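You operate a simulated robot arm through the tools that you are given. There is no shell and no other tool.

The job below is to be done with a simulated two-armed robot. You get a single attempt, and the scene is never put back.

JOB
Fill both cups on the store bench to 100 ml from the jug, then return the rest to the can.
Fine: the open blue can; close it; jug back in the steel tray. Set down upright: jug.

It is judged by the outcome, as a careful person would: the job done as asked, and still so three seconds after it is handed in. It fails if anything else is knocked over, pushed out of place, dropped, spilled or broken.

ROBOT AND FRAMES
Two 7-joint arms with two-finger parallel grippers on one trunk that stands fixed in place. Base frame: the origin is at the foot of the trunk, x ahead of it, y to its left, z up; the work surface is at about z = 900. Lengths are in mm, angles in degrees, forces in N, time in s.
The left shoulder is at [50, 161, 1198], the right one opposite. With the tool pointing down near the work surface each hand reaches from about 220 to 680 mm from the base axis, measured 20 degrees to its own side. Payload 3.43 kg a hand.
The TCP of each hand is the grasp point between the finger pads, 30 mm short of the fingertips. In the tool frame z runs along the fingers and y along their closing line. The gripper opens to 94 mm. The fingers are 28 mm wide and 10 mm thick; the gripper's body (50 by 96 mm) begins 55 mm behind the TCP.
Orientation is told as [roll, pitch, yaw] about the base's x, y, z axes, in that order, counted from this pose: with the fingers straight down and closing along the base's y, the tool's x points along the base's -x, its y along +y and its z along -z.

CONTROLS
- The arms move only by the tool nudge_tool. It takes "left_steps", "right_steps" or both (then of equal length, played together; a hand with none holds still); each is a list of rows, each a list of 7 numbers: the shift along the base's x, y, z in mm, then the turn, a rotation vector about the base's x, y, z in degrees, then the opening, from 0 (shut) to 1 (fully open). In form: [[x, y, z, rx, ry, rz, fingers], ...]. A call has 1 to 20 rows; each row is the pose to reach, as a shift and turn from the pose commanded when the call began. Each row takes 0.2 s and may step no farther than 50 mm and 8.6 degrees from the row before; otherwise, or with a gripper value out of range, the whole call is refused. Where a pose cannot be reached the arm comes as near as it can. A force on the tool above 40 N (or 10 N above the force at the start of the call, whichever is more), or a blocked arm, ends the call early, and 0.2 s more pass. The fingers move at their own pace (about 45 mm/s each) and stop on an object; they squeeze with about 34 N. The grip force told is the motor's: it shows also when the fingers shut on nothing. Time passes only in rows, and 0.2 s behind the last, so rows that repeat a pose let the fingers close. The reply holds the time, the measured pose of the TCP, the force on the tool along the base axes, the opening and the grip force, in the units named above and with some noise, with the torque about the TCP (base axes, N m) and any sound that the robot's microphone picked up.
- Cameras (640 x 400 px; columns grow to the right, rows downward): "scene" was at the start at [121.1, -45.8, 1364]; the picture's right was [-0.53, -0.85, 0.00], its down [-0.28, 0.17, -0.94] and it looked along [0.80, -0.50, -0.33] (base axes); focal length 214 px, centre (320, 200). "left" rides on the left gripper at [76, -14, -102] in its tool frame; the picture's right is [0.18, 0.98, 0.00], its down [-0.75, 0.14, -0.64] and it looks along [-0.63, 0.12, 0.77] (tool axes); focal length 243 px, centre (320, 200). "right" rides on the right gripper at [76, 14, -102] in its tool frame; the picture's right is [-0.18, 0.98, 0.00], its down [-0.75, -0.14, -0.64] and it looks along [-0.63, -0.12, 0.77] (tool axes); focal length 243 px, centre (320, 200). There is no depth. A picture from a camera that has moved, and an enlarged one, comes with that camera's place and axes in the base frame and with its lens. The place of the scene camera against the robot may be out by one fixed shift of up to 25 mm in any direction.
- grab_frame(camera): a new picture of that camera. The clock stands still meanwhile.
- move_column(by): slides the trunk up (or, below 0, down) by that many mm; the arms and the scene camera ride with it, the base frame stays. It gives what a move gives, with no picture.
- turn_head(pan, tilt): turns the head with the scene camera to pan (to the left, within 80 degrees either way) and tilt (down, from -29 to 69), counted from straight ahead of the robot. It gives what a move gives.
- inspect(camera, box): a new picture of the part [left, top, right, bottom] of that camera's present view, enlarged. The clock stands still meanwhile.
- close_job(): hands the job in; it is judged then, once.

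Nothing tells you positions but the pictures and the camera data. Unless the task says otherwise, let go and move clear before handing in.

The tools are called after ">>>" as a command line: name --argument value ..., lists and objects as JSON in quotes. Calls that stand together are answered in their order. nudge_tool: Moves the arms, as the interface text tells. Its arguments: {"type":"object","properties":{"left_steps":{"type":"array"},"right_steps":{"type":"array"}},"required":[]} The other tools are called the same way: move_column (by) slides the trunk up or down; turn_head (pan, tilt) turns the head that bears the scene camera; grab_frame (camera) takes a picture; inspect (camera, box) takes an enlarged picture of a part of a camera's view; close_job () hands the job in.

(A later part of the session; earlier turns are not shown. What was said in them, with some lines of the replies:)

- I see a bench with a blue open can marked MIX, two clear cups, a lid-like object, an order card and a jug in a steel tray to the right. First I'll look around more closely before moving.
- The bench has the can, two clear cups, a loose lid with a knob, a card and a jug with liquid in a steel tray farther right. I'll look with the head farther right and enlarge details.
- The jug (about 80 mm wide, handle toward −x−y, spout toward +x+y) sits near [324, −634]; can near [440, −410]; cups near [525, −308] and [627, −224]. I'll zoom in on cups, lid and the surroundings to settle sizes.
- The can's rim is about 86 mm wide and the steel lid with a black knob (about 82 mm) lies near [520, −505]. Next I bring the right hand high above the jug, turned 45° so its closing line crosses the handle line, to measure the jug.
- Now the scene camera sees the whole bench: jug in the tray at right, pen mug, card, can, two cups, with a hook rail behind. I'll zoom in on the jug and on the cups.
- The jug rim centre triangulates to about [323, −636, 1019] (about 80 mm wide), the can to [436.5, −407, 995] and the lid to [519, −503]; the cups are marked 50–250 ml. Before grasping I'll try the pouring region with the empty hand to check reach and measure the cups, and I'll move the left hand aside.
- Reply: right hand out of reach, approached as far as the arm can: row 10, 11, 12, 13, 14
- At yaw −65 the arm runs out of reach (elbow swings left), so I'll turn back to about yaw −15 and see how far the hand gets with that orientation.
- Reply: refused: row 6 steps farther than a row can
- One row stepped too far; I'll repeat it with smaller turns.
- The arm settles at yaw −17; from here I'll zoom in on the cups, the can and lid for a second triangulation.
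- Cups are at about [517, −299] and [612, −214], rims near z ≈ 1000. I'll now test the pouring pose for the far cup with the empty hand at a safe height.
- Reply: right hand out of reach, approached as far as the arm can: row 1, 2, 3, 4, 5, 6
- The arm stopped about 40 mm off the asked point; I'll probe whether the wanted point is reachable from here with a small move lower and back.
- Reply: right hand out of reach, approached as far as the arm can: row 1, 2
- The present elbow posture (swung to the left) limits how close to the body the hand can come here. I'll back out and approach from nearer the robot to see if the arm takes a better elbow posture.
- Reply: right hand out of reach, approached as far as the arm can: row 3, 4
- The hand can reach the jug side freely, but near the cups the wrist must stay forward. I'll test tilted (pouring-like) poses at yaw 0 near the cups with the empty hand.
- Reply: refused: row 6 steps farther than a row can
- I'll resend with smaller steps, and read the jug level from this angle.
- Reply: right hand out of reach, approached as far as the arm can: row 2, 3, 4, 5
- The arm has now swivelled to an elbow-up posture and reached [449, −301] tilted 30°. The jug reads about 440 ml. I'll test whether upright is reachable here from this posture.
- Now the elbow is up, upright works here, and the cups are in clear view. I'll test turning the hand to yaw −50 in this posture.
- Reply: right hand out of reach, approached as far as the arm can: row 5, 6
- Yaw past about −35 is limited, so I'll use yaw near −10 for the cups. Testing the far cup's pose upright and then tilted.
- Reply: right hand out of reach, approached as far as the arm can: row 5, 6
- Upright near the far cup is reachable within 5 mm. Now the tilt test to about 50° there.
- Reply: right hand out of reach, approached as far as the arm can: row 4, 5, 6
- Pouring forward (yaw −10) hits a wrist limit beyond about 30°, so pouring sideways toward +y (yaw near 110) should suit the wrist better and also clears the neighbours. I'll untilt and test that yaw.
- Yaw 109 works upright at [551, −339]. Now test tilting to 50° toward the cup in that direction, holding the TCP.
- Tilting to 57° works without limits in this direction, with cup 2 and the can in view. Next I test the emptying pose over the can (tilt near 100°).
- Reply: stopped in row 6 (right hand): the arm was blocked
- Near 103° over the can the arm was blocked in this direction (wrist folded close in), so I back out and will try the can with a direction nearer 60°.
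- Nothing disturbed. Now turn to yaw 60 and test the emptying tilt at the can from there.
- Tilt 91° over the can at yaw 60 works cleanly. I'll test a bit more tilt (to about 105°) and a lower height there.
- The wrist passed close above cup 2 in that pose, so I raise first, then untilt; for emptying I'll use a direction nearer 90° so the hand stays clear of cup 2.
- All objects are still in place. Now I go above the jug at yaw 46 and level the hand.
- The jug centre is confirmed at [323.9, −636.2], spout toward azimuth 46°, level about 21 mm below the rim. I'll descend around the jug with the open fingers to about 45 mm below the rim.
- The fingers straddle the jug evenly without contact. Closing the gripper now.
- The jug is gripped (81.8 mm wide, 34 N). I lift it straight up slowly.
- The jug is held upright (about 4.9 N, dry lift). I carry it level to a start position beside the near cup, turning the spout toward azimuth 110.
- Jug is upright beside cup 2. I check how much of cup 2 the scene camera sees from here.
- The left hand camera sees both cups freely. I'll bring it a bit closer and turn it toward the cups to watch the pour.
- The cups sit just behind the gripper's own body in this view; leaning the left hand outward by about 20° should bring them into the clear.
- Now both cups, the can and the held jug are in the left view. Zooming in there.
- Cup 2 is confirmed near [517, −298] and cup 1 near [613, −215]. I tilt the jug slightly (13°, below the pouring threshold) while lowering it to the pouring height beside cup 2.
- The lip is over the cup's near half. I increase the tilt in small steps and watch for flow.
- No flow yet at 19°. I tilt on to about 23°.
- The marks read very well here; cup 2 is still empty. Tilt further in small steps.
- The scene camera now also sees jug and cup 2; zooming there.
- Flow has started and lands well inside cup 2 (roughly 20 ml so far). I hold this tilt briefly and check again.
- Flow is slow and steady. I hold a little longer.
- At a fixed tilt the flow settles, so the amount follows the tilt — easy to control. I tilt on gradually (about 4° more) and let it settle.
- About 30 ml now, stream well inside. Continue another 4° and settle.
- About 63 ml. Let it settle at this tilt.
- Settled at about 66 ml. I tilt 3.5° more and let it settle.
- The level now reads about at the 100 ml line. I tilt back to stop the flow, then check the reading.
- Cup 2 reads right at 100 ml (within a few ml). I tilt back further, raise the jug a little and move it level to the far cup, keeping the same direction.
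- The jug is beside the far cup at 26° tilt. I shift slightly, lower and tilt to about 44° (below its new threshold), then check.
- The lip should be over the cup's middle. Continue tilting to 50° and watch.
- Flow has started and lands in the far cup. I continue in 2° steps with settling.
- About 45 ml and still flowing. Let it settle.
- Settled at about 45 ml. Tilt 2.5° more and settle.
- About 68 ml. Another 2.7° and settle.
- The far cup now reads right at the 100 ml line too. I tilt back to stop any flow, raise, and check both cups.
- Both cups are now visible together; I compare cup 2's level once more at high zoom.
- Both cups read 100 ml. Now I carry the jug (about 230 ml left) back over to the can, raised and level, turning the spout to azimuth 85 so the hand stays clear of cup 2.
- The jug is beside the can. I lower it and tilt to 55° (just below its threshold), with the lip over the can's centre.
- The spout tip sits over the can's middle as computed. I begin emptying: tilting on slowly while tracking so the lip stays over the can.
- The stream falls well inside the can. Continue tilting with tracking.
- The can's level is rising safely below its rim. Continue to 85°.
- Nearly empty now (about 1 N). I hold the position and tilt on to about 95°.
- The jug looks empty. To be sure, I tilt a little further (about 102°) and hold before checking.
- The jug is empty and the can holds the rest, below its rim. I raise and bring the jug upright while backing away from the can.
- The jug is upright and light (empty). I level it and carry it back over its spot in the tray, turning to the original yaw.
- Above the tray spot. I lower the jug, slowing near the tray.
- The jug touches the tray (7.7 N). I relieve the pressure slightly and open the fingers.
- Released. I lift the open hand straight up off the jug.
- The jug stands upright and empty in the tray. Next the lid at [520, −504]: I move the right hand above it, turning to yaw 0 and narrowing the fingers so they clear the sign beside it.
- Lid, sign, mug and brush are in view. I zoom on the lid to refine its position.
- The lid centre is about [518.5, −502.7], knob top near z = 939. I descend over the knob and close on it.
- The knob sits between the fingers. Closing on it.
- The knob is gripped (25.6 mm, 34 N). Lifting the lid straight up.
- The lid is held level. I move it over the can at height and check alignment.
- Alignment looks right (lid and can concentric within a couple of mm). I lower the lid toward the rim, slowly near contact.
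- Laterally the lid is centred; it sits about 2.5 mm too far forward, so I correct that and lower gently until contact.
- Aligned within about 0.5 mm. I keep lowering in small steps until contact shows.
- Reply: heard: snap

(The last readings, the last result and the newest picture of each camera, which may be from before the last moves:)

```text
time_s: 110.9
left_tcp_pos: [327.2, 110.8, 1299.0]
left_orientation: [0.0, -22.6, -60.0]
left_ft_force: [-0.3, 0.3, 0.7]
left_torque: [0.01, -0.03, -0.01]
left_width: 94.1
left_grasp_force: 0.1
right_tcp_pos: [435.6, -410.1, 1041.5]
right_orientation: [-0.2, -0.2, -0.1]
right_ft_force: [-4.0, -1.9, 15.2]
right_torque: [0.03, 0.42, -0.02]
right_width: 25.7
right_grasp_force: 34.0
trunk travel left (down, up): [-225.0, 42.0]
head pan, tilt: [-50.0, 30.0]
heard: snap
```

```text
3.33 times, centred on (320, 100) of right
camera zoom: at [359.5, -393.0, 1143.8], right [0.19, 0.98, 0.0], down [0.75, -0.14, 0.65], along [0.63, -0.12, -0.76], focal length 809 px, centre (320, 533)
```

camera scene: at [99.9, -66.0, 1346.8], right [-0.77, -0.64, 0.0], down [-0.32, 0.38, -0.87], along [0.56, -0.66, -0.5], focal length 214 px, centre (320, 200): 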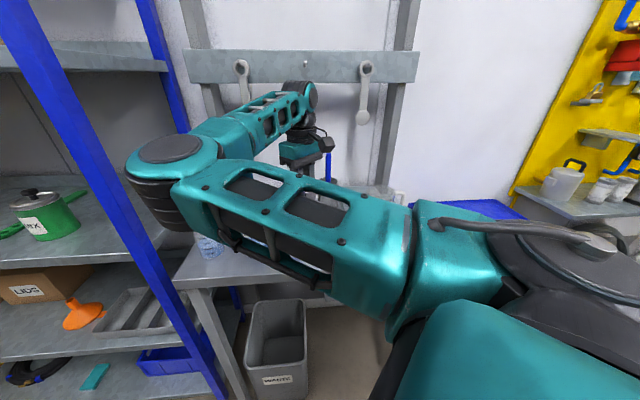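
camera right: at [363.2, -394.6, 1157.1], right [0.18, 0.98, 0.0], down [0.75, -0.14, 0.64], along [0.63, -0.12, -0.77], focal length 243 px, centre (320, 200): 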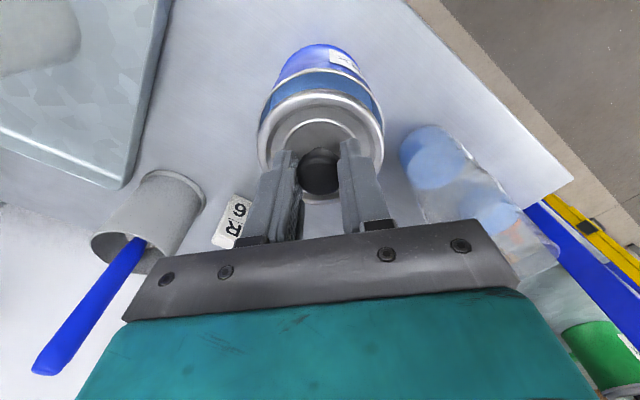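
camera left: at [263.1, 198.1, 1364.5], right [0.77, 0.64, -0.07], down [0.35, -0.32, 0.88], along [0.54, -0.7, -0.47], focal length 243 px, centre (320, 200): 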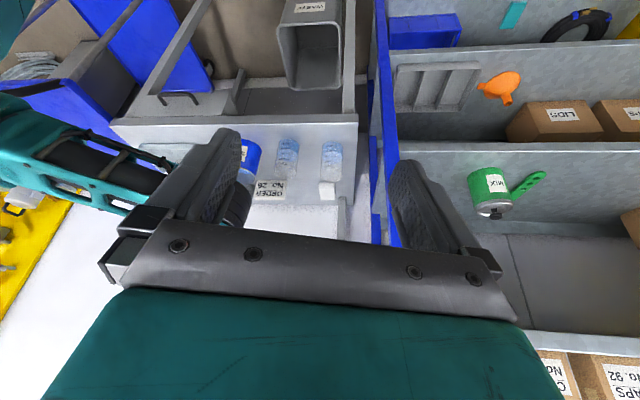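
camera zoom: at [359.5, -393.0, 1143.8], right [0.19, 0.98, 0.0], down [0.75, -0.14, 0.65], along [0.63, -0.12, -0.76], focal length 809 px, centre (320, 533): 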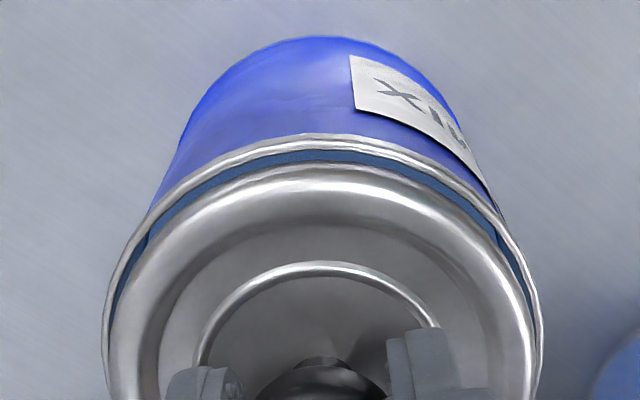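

I heard a snap at contact (15 N) — it seems the lid clicked onto the can. I release the knob here without pulling and then look.

>>> nudge_tool --right_steps '[[0, 0, 0.5, 0, 0, 0, 0], [0, 0, 0.5, 0, 0, 0, 0.3], [0, 0, 0.5, 0, 0, 0, 0.55], [0, 0, 0.5, 0, 0, 0, 0.55]]'

>>> grab_frame --camera "right"

>>> inspect --camera "right" --box '[240, 40, 400, 160]'

```text
time_s: 111.9
left_tcp_pos: [328.8, 111.2, 1299.7]
left_orientation: [-0.1, -22.6, -59.9]
left_ft_force: [-0.1, -0.4, 0.0]
left_torque: [0.02, -0.01, 0.0]
left_width: 94.2
left_grasp_force: 0.1
right_tcp_pos: [437.0, -408.9, 1039.1]
right_orientation: [-0.1, 0.1, -0.1]
right_ft_force: [0.2, 0.1, -0.7]
right_torque: [0.02, -0.02, -0.02]
right_width: 51.6
right_grasp_force: 0.2
trunk travel left (down, up): [-225.0, 42.0]
head pan, tilt: [-50.0, 30.0]
```

```text
taken
camera right: at [361.1, -393.2, 1141.5], right [0.18, 0.98, 0.0], down [0.75, -0.14, 0.64], along [0.63, -0.12, -0.77], focal length 243 px, centre (320, 200)
```

right: 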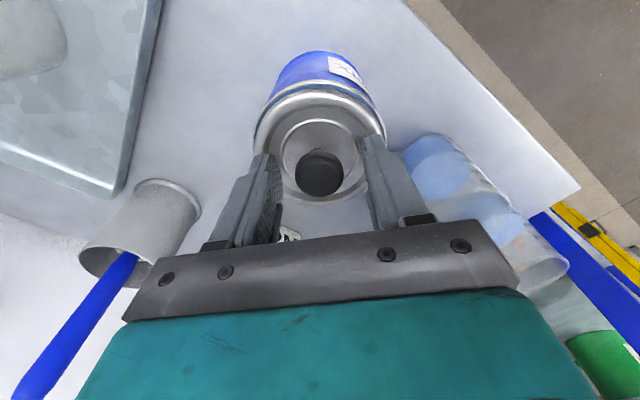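

```text
3.33 times, centred on (320, 100) of right
camera zoom: at [361.1, -393.2, 1141.5], right [0.18, 0.98, 0.0], down [0.75, -0.14, 0.64], along [0.63, -0.12, -0.77], focal length 809 px, centre (320, 533)
```

zoom: 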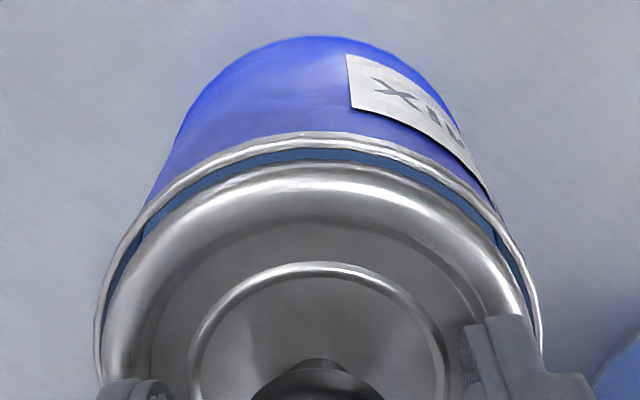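

Released. I raise the hand and inspect the seated lid from above and from the other cameras.

>>> nudge_tool --right_steps '[[0, 0, 10, 0, 0, 0, 0.55], [0, 0, 30, 0, 0, 0, 0.55], [0, 0, 60, 0, 0, 0, 0.55], [0, 0, 95, 0, 0, 0, 0.55], [0, 0, 130, 0, 0, 0, 0.55]]'

>>> grab_frame --camera "right"

>>> inspect --camera "right" --box '[240, 20, 400, 160]'

>>> grab_frame --camera "scene"

```text
time_s: 113.1
left_tcp_pos: [329.4, 110.9, 1298.8]
left_orientation: [-0.2, -22.6, -59.9]
left_ft_force: [0.5, 0.1, 0.8]
left_torque: [0.03, 0.01, -0.01]
left_width: 93.9
left_grasp_force: 0.0
right_tcp_pos: [438.5, -410.4, 1168.4]
right_orientation: [-0.2, -0.1, 0.0]
right_ft_force: [0.1, -0.5, -0.6]
right_torque: [0.02, 0.01, 0.01]
right_width: 51.9
right_grasp_force: 0.1
trunk travel left (down, up): [-225.0, 42.0]
head pan, tilt: [-50.0, 30.0]
```

```text
taken
camera right: at [362.4, -393.5, 1271.9], right [0.18, 0.98, 0.0], down [0.75, -0.14, 0.64], along [0.63, -0.12, -0.77], focal length 243 px, centre (320, 200)
```

right: 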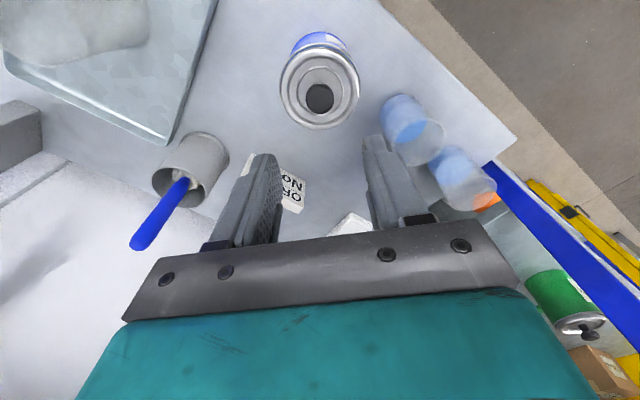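

```text
2.86 times, centred on (320, 90) of right
camera zoom: at [362.4, -393.5, 1271.9], right [0.18, 0.98, 0.0], down [0.75, -0.14, 0.64], along [0.63, -0.12, -0.77], focal length 693 px, centre (320, 514)
```

zoom: 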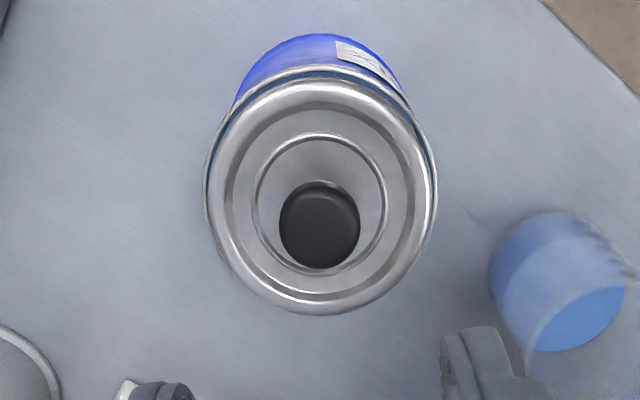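

```text
taken
camera scene: at [99.7, -65.9, 1346.8], right [-0.77, -0.64, 0.0], down [-0.32, 0.38, -0.87], along [0.56, -0.66, -0.5], focal length 214 px, centre (320, 200)
```

scene: 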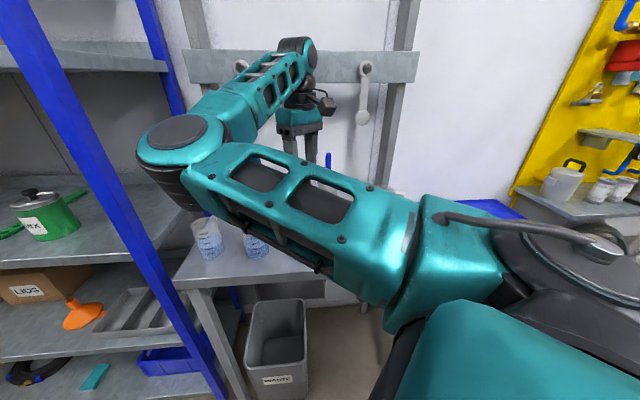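

The lid sits centred on the can. I move the right hand away to the right so the scene camera can view the can from the side.

>>> nudge_tool --right_steps '[[0, -5, 30, 0, 0, 5, 0.7], [-10, -25, 55, 0, 0, 11, 1], [-25, -55, 75, 0, 0, 17, 1], [-40, -85, 90, 0, 0, 23, 1], [-58, -115, 100, 0, 0, 29, 1], [-76, -147, 102, 0, 0, 35, 1], [-92, -180, 102, 0, 0, 40, 1], [-108, -211, 102, 0, 0, 45, 1]]'

>>> turn_head --pan -42 --tilt 32

>>> grab_frame --camera "scene"

```text
time_s: 114.9
left_tcp_pos: [329.8, 109.9, 1299.3]
left_orientation: [0.0, -22.6, -60.0]
left_ft_force: [1.2, 0.4, -0.2]
left_torque: [0.01, 0.01, 0.03]
left_width: 94.2
left_grasp_force: 0.0
right_tcp_pos: [327.6, -622.1, 1269.8]
right_orientation: [-0.2, -0.2, 45.1]
right_ft_force: [-0.1, 0.5, -0.5]
right_torque: [0.02, -0.01, 0.03]
right_width: 94.1
right_grasp_force: 0.0
trunk travel left (down, up): [-225.0, 42.0]
head pan, tilt: [-50.0, 30.0]
```

```text
time_s: 115.6
left_tcp_pos: [329.7, 110.0, 1299.1]
left_orientation: [0.0, -22.6, -59.9]
left_ft_force: [-0.3, 0.7, 0.4]
left_torque: [0.01, 0.01, 0.01]
left_width: 93.9
left_grasp_force: 0.1
right_tcp_pos: [327.9, -621.0, 1270.7]
right_orientation: [-0.2, 0.0, 45.0]
right_ft_force: [-0.2, -0.2, 0.3]
right_torque: [0.0, 0.0, 0.01]
right_width: 93.8
right_grasp_force: 0.0
trunk travel left (down, up): [-225.0, 42.0]
head pan, tilt: [-42.0, 32.0]
```

```text
taken
camera scene: at [108.2, -56.9, 1343.6], right [-0.67, -0.74, 0.0], down [-0.39, 0.35, -0.85], along [0.63, -0.57, -0.53], focal length 214 px, centre (320, 200)
```

scene: 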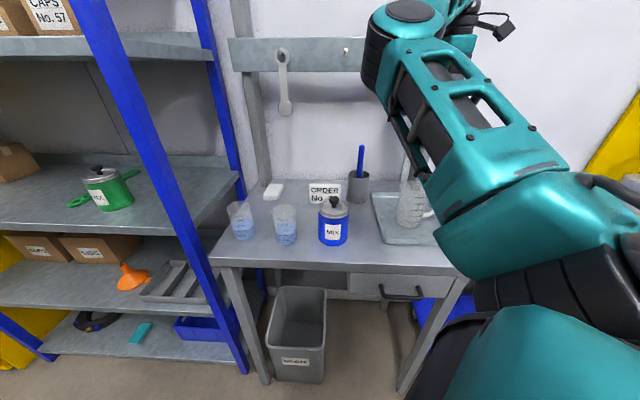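

>>> inspect --camera "scene" --box '[300, 185, 370, 255]'

>>> inspect --camera "scene" --box '[215, 190, 315, 255]'

>>> inspect --camera "scene" --box '[360, 150, 450, 250]'

>>> inspect --camera "left" --box '[225, 110, 365, 240]'

```text
5.71 times, centred on (335, 220) of scene
camera zoom: at [108.2, -56.9, 1343.6], right [-0.67, -0.74, 0.0], down [-0.39, 0.35, -0.85], along [0.63, -0.57, -0.53], focal length 1226 px, centre (234, 86)
```

zoom: 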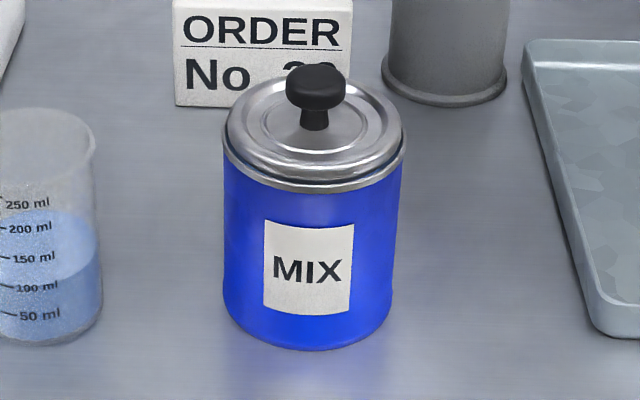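

```text
6.15 times, centred on (265, 222) of scene
camera zoom: at [108.2, -56.9, 1343.6], right [-0.67, -0.74, 0.0], down [-0.39, 0.35, -0.85], along [0.63, -0.57, -0.53], focal length 1320 px, centre (658, 62)
```

zoom: 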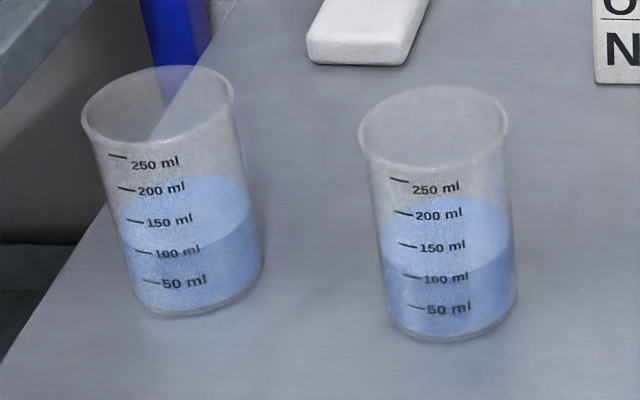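

```text
4.00 times, centred on (405, 200) of scene
camera zoom: at [108.2, -56.9, 1343.6], right [-0.67, -0.74, 0.0], down [-0.39, 0.35, -0.85], along [0.63, -0.57, -0.53], focal length 858 px, centre (-20, 200)
```

zoom: 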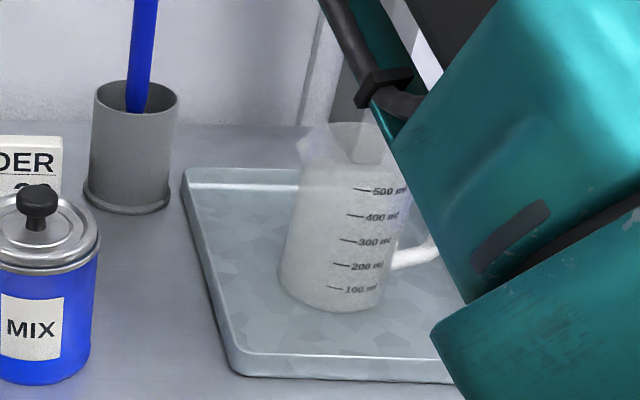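

```text
3.08 times, centred on (295, 175) of left
camera zoom: at [263.0, 197.9, 1364.5], right [0.77, 0.64, -0.07], down [0.35, -0.32, 0.88], along [0.54, -0.7, -0.47], focal length 746 px, centre (397, 277)
```

zoom: 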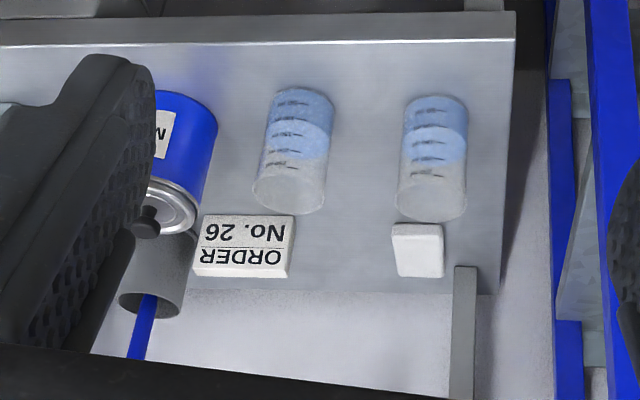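

The lid is on; the jug is empty in its tray; cups at 100 ml. I zoom in closely on the lid's seat to make sure it is fully closed all around.

>>> inspect --camera "scene" --box '[318, 192, 352, 226]'

>>> inspect --camera "scene" --box '[225, 205, 300, 250]'

```text
11.76 times, centred on (335, 209) of scene
camera zoom: at [108.2, -56.9, 1343.6], right [-0.67, -0.74, 0.0], down [-0.39, 0.35, -0.85], along [0.63, -0.57, -0.53], focal length 2523 px, centre (144, 94)
```

zoom: 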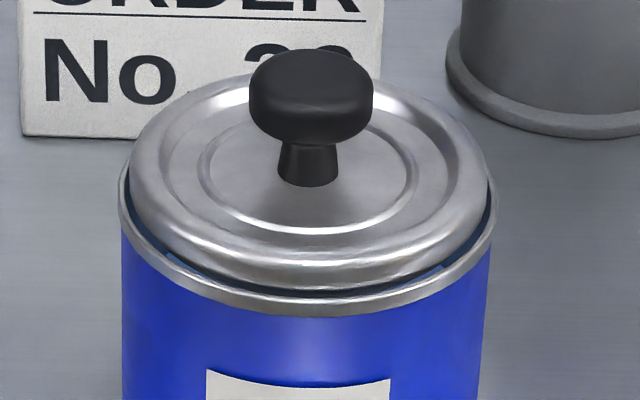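

```text
8.53 times, centred on (262, 228) of scene
camera zoom: at [108.2, -56.9, 1343.6], right [-0.67, -0.74, 0.0], down [-0.39, 0.35, -0.85], along [0.63, -0.57, -0.53], focal length 1830 px, centre (811, -35)
```

zoom: 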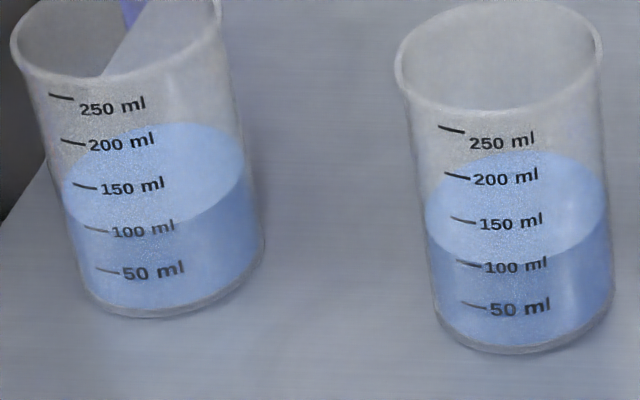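

For reference I compare with the closed green can on the shelf, which has the same kind of lid.

>>> inspect --camera "scene" --box '[75, 155, 145, 220]'

>>> turn_head --pan -25 --tilt 30

>>> grab_frame --camera "scene"

```text
6.15 times, centred on (110, 188) of scene
camera zoom: at [108.2, -56.9, 1343.6], right [-0.67, -0.74, 0.0], down [-0.39, 0.35, -0.85], along [0.63, -0.57, -0.53], focal length 1320 px, centre (1612, 277)
```

zoom: 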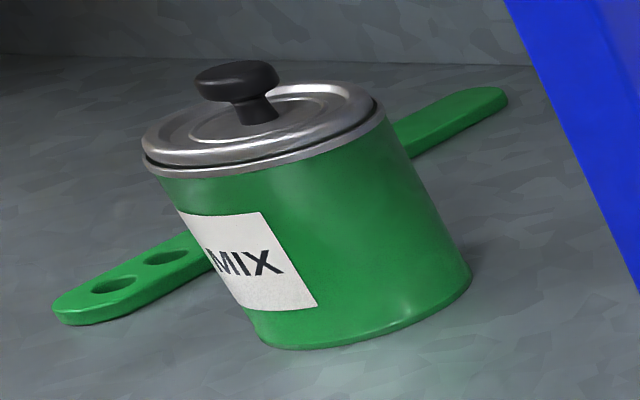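

```text
time_s: 116.4
left_tcp_pos: [330.9, 111.3, 1300.1]
left_orientation: [-0.1, -22.5, -59.9]
left_ft_force: [-0.4, -0.6, -0.3]
left_torque: [0.0, 0.02, -0.01]
left_width: 94.1
left_grasp_force: 0.1
right_tcp_pos: [328.0, -620.5, 1269.4]
right_orientation: [-0.1, 0.1, 45.1]
right_ft_force: [0.1, -0.2, -0.6]
right_torque: [0.0, -0.03, -0.01]
right_width: 94.1
right_grasp_force: 0.0
trunk travel left (down, up): [-225.0, 42.0]
head pan, tilt: [-25.0, 30.0]
```

```text
taken
camera scene: at [123.7, -35.1, 1346.8], right [-0.42, -0.91, 0.0], down [-0.45, 0.21, -0.87], along [0.78, -0.37, -0.5], focal length 214 px, centre (320, 200)
```

scene: 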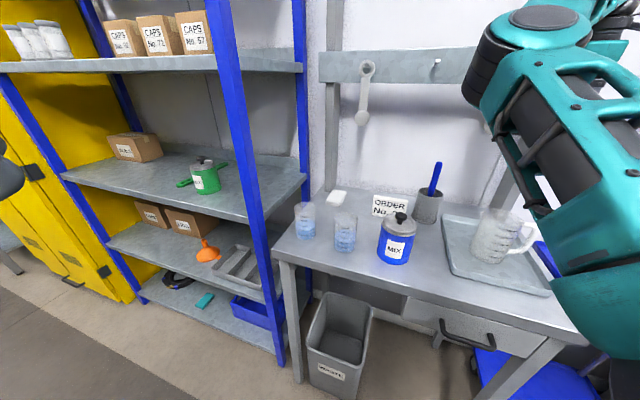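

>>> inspect --camera "scene" --box '[370, 205, 425, 270]'

>>> inspect --camera "scene" --box '[380, 205, 416, 241]'

>>> inspect --camera "scene" --box '[440, 190, 560, 300]'

```text
6.15 times, centred on (398, 238) of scene
camera zoom: at [123.7, -35.1, 1346.8], right [-0.42, -0.91, 0.0], down [-0.45, 0.21, -0.87], along [0.78, -0.37, -0.5], focal length 1320 px, centre (-157, -31)
```

zoom: 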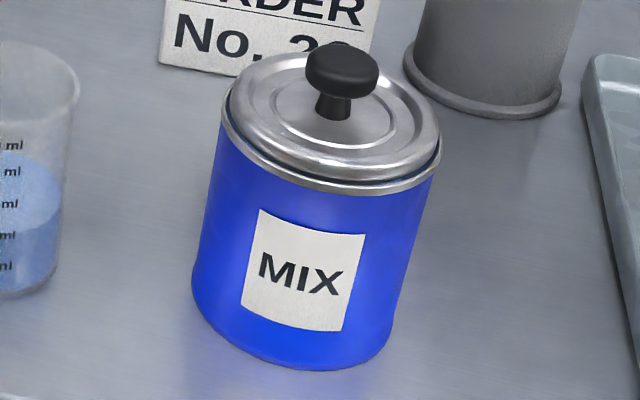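

```text
11.11 times, centred on (398, 223) of scene
camera zoom: at [123.7, -35.1, 1346.8], right [-0.42, -0.91, 0.0], down [-0.45, 0.21, -0.87], along [0.78, -0.37, -0.5], focal length 2383 px, centre (-547, -56)
```

zoom: 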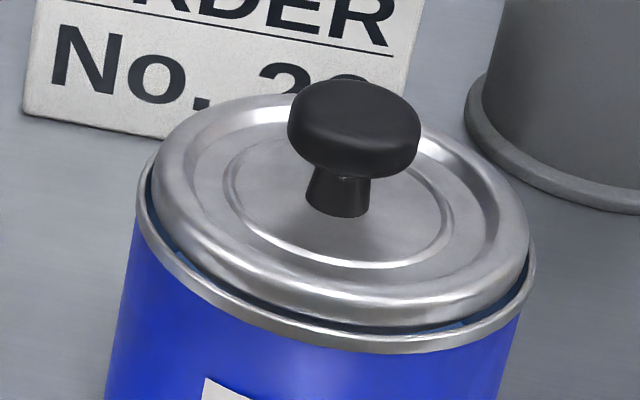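

```text
3.64 times, centred on (500, 245) of scene
camera zoom: at [123.7, -35.1, 1346.8], right [-0.42, -0.91, 0.0], down [-0.45, 0.21, -0.87], along [0.78, -0.37, -0.5], focal length 780 px, centre (-334, 36)
```

zoom: 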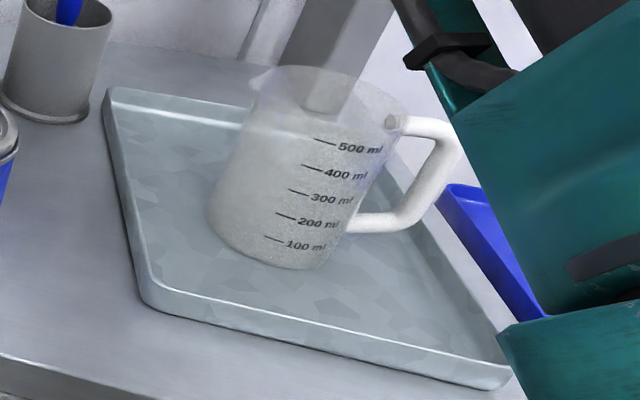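

The lid sits level all round as on the green can, and the snap marks it closed. The jug is empty and upright in the tray. I take one more careful reading of both cup levels.

>>> inspect --camera "scene" --box '[330, 215, 362, 250]'

>>> inspect --camera "scene" --box '[290, 205, 322, 240]'

>>> inspect --camera "left" --box '[275, 130, 305, 160]'

>>> inspect --camera "left" --box '[318, 130, 348, 160]'

```text
11.43 times, centred on (346, 232) of scene
camera zoom: at [123.7, -35.1, 1346.8], right [-0.42, -0.91, 0.0], down [-0.45, 0.21, -0.87], along [0.78, -0.37, -0.5], focal length 2451 px, centre (23, -171)
```

zoom: 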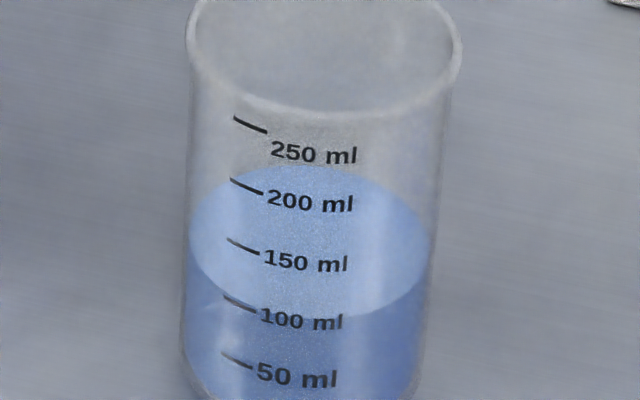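

```text
11.43 times, centred on (306, 222) of scene
camera zoom: at [123.7, -35.1, 1346.8], right [-0.42, -0.91, 0.0], down [-0.45, 0.21, -0.87], along [0.78, -0.37, -0.5], focal length 2451 px, centre (480, -57)
```

zoom: 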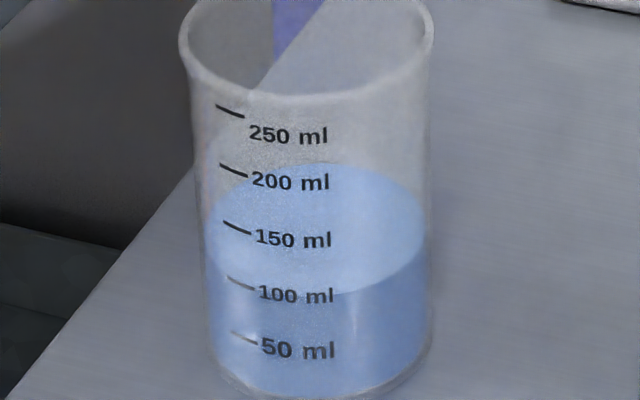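

```text
13.33 times, centred on (290, 145) of left
camera zoom: at [263.1, 198.0, 1364.5], right [0.77, 0.64, -0.07], down [0.35, -0.32, 0.88], along [0.54, -0.7, -0.47], focal length 3235 px, centre (720, 933)
```

zoom: 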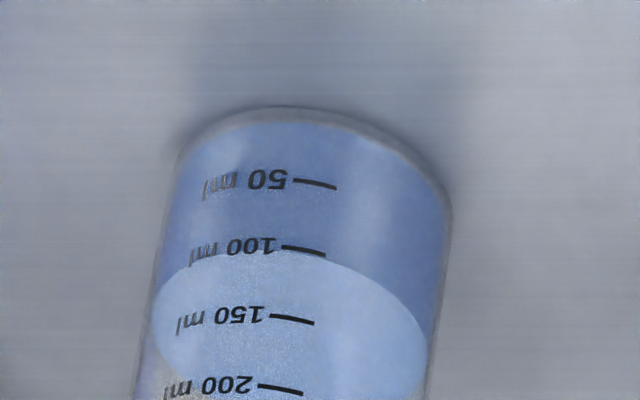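

```text
13.33 times, centred on (333, 145) of left
camera zoom: at [263.1, 198.0, 1364.5], right [0.77, 0.64, -0.07], down [0.35, -0.32, 0.88], along [0.54, -0.7, -0.47], focal length 3235 px, centre (147, 933)
```

zoom: 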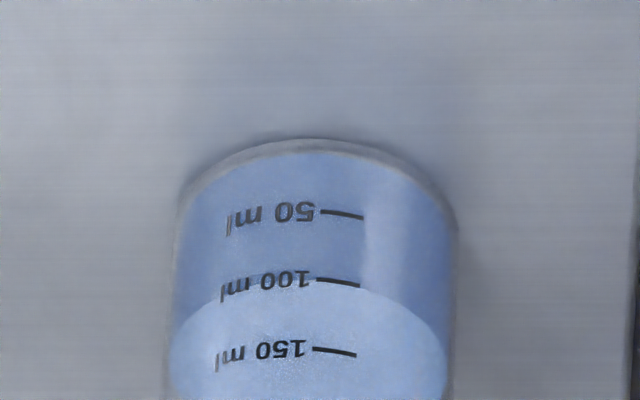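

Both cups read 100 ml on their marks from two directions. I turn the head to the same angle as at the start to compare that nothing else has shifted.

>>> turn_head --pan -35 --tilt 30

>>> grab_frame --camera "scene"

>>> inspect --camera "scene" --box '[245, 190, 395, 265]'

>>> inspect --camera "scene" --box '[390, 180, 500, 270]'

```text
time_s: 117.1
left_tcp_pos: [329.9, 110.2, 1299.7]
left_orientation: [-0.2, -22.6, -59.8]
left_ft_force: [-0.2, 0.3, 0.3]
left_torque: [0.02, 0.03, 0.0]
left_width: 94.1
left_grasp_force: 0.1
right_tcp_pos: [328.3, -621.0, 1270.3]
right_orientation: [-0.1, 0.1, 45.0]
right_ft_force: [0.1, -0.3, -0.5]
right_torque: [0.05, -0.02, 0.01]
right_width: 93.8
right_grasp_force: 0.1
trunk travel left (down, up): [-225.0, 42.0]
head pan, tilt: [-35.0, 30.0]
```

```text
taken
camera scene: at [115.9, -48.6, 1346.8], right [-0.57, -0.82, 0.0], down [-0.41, 0.29, -0.87], along [0.71, -0.5, -0.5], focal length 214 px, centre (320, 200)
```

scene: 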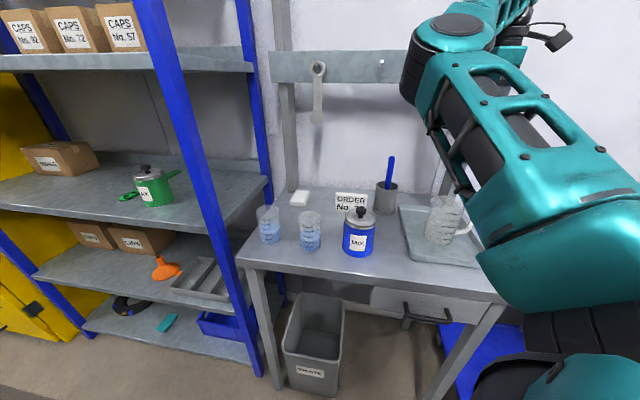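

```text
4.27 times, centred on (320, 228) of scene
camera zoom: at [115.9, -48.6, 1346.8], right [-0.57, -0.82, 0.0], down [-0.41, 0.29, -0.87], along [0.71, -0.5, -0.5], focal length 915 px, centre (320, 83)
```

zoom: 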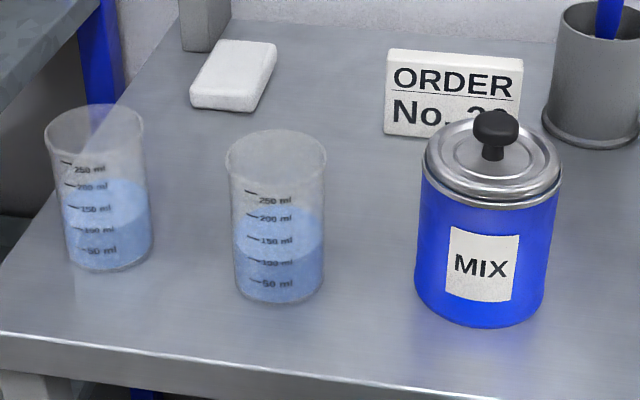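

```text
4.44 times, centred on (445, 225) of scene
camera zoom: at [115.9, -48.6, 1346.8], right [-0.57, -0.82, 0.0], down [-0.41, 0.29, -0.87], along [0.71, -0.5, -0.5], focal length 953 px, centre (-236, 89)
```

zoom: 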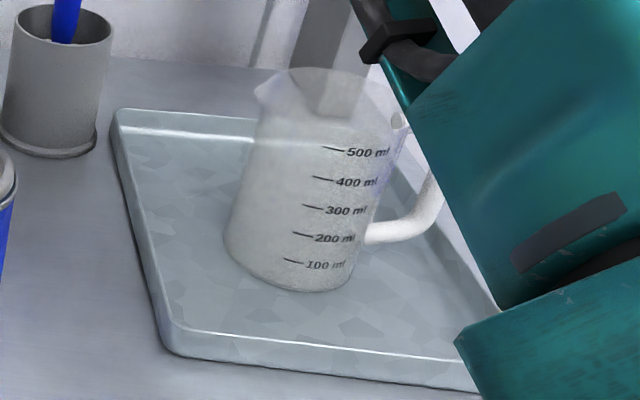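

Everything matches the starting view: both cups stand in place at 100 ml, the lid is on the can, and the empty jug is upright in the steel tray. The sign, mug and block haven't moved, no spills are visible, and both hands are clear, so I'm handing the job in.

>>> close_job

```text
The job is handed in.
```

The job is done and handed in; I have not seen a verdict on it.

- **Cups:** both read 100 ml on their marks from two camera directions, to within about 5 ml.
- **Can:** the rest of the liquid went back into the blue can. The lid snapped as I pressed it on, and it sits level like the lid on the green can. I took the snap as closed and did not press it again.
- **Jug:** it stands empty and upright in the steel tray, in its original spot.
- **Everything else:** the sign, mug, block, cups and can match the starting view. I saw no spills. Both hands were open and clear before I handed in.
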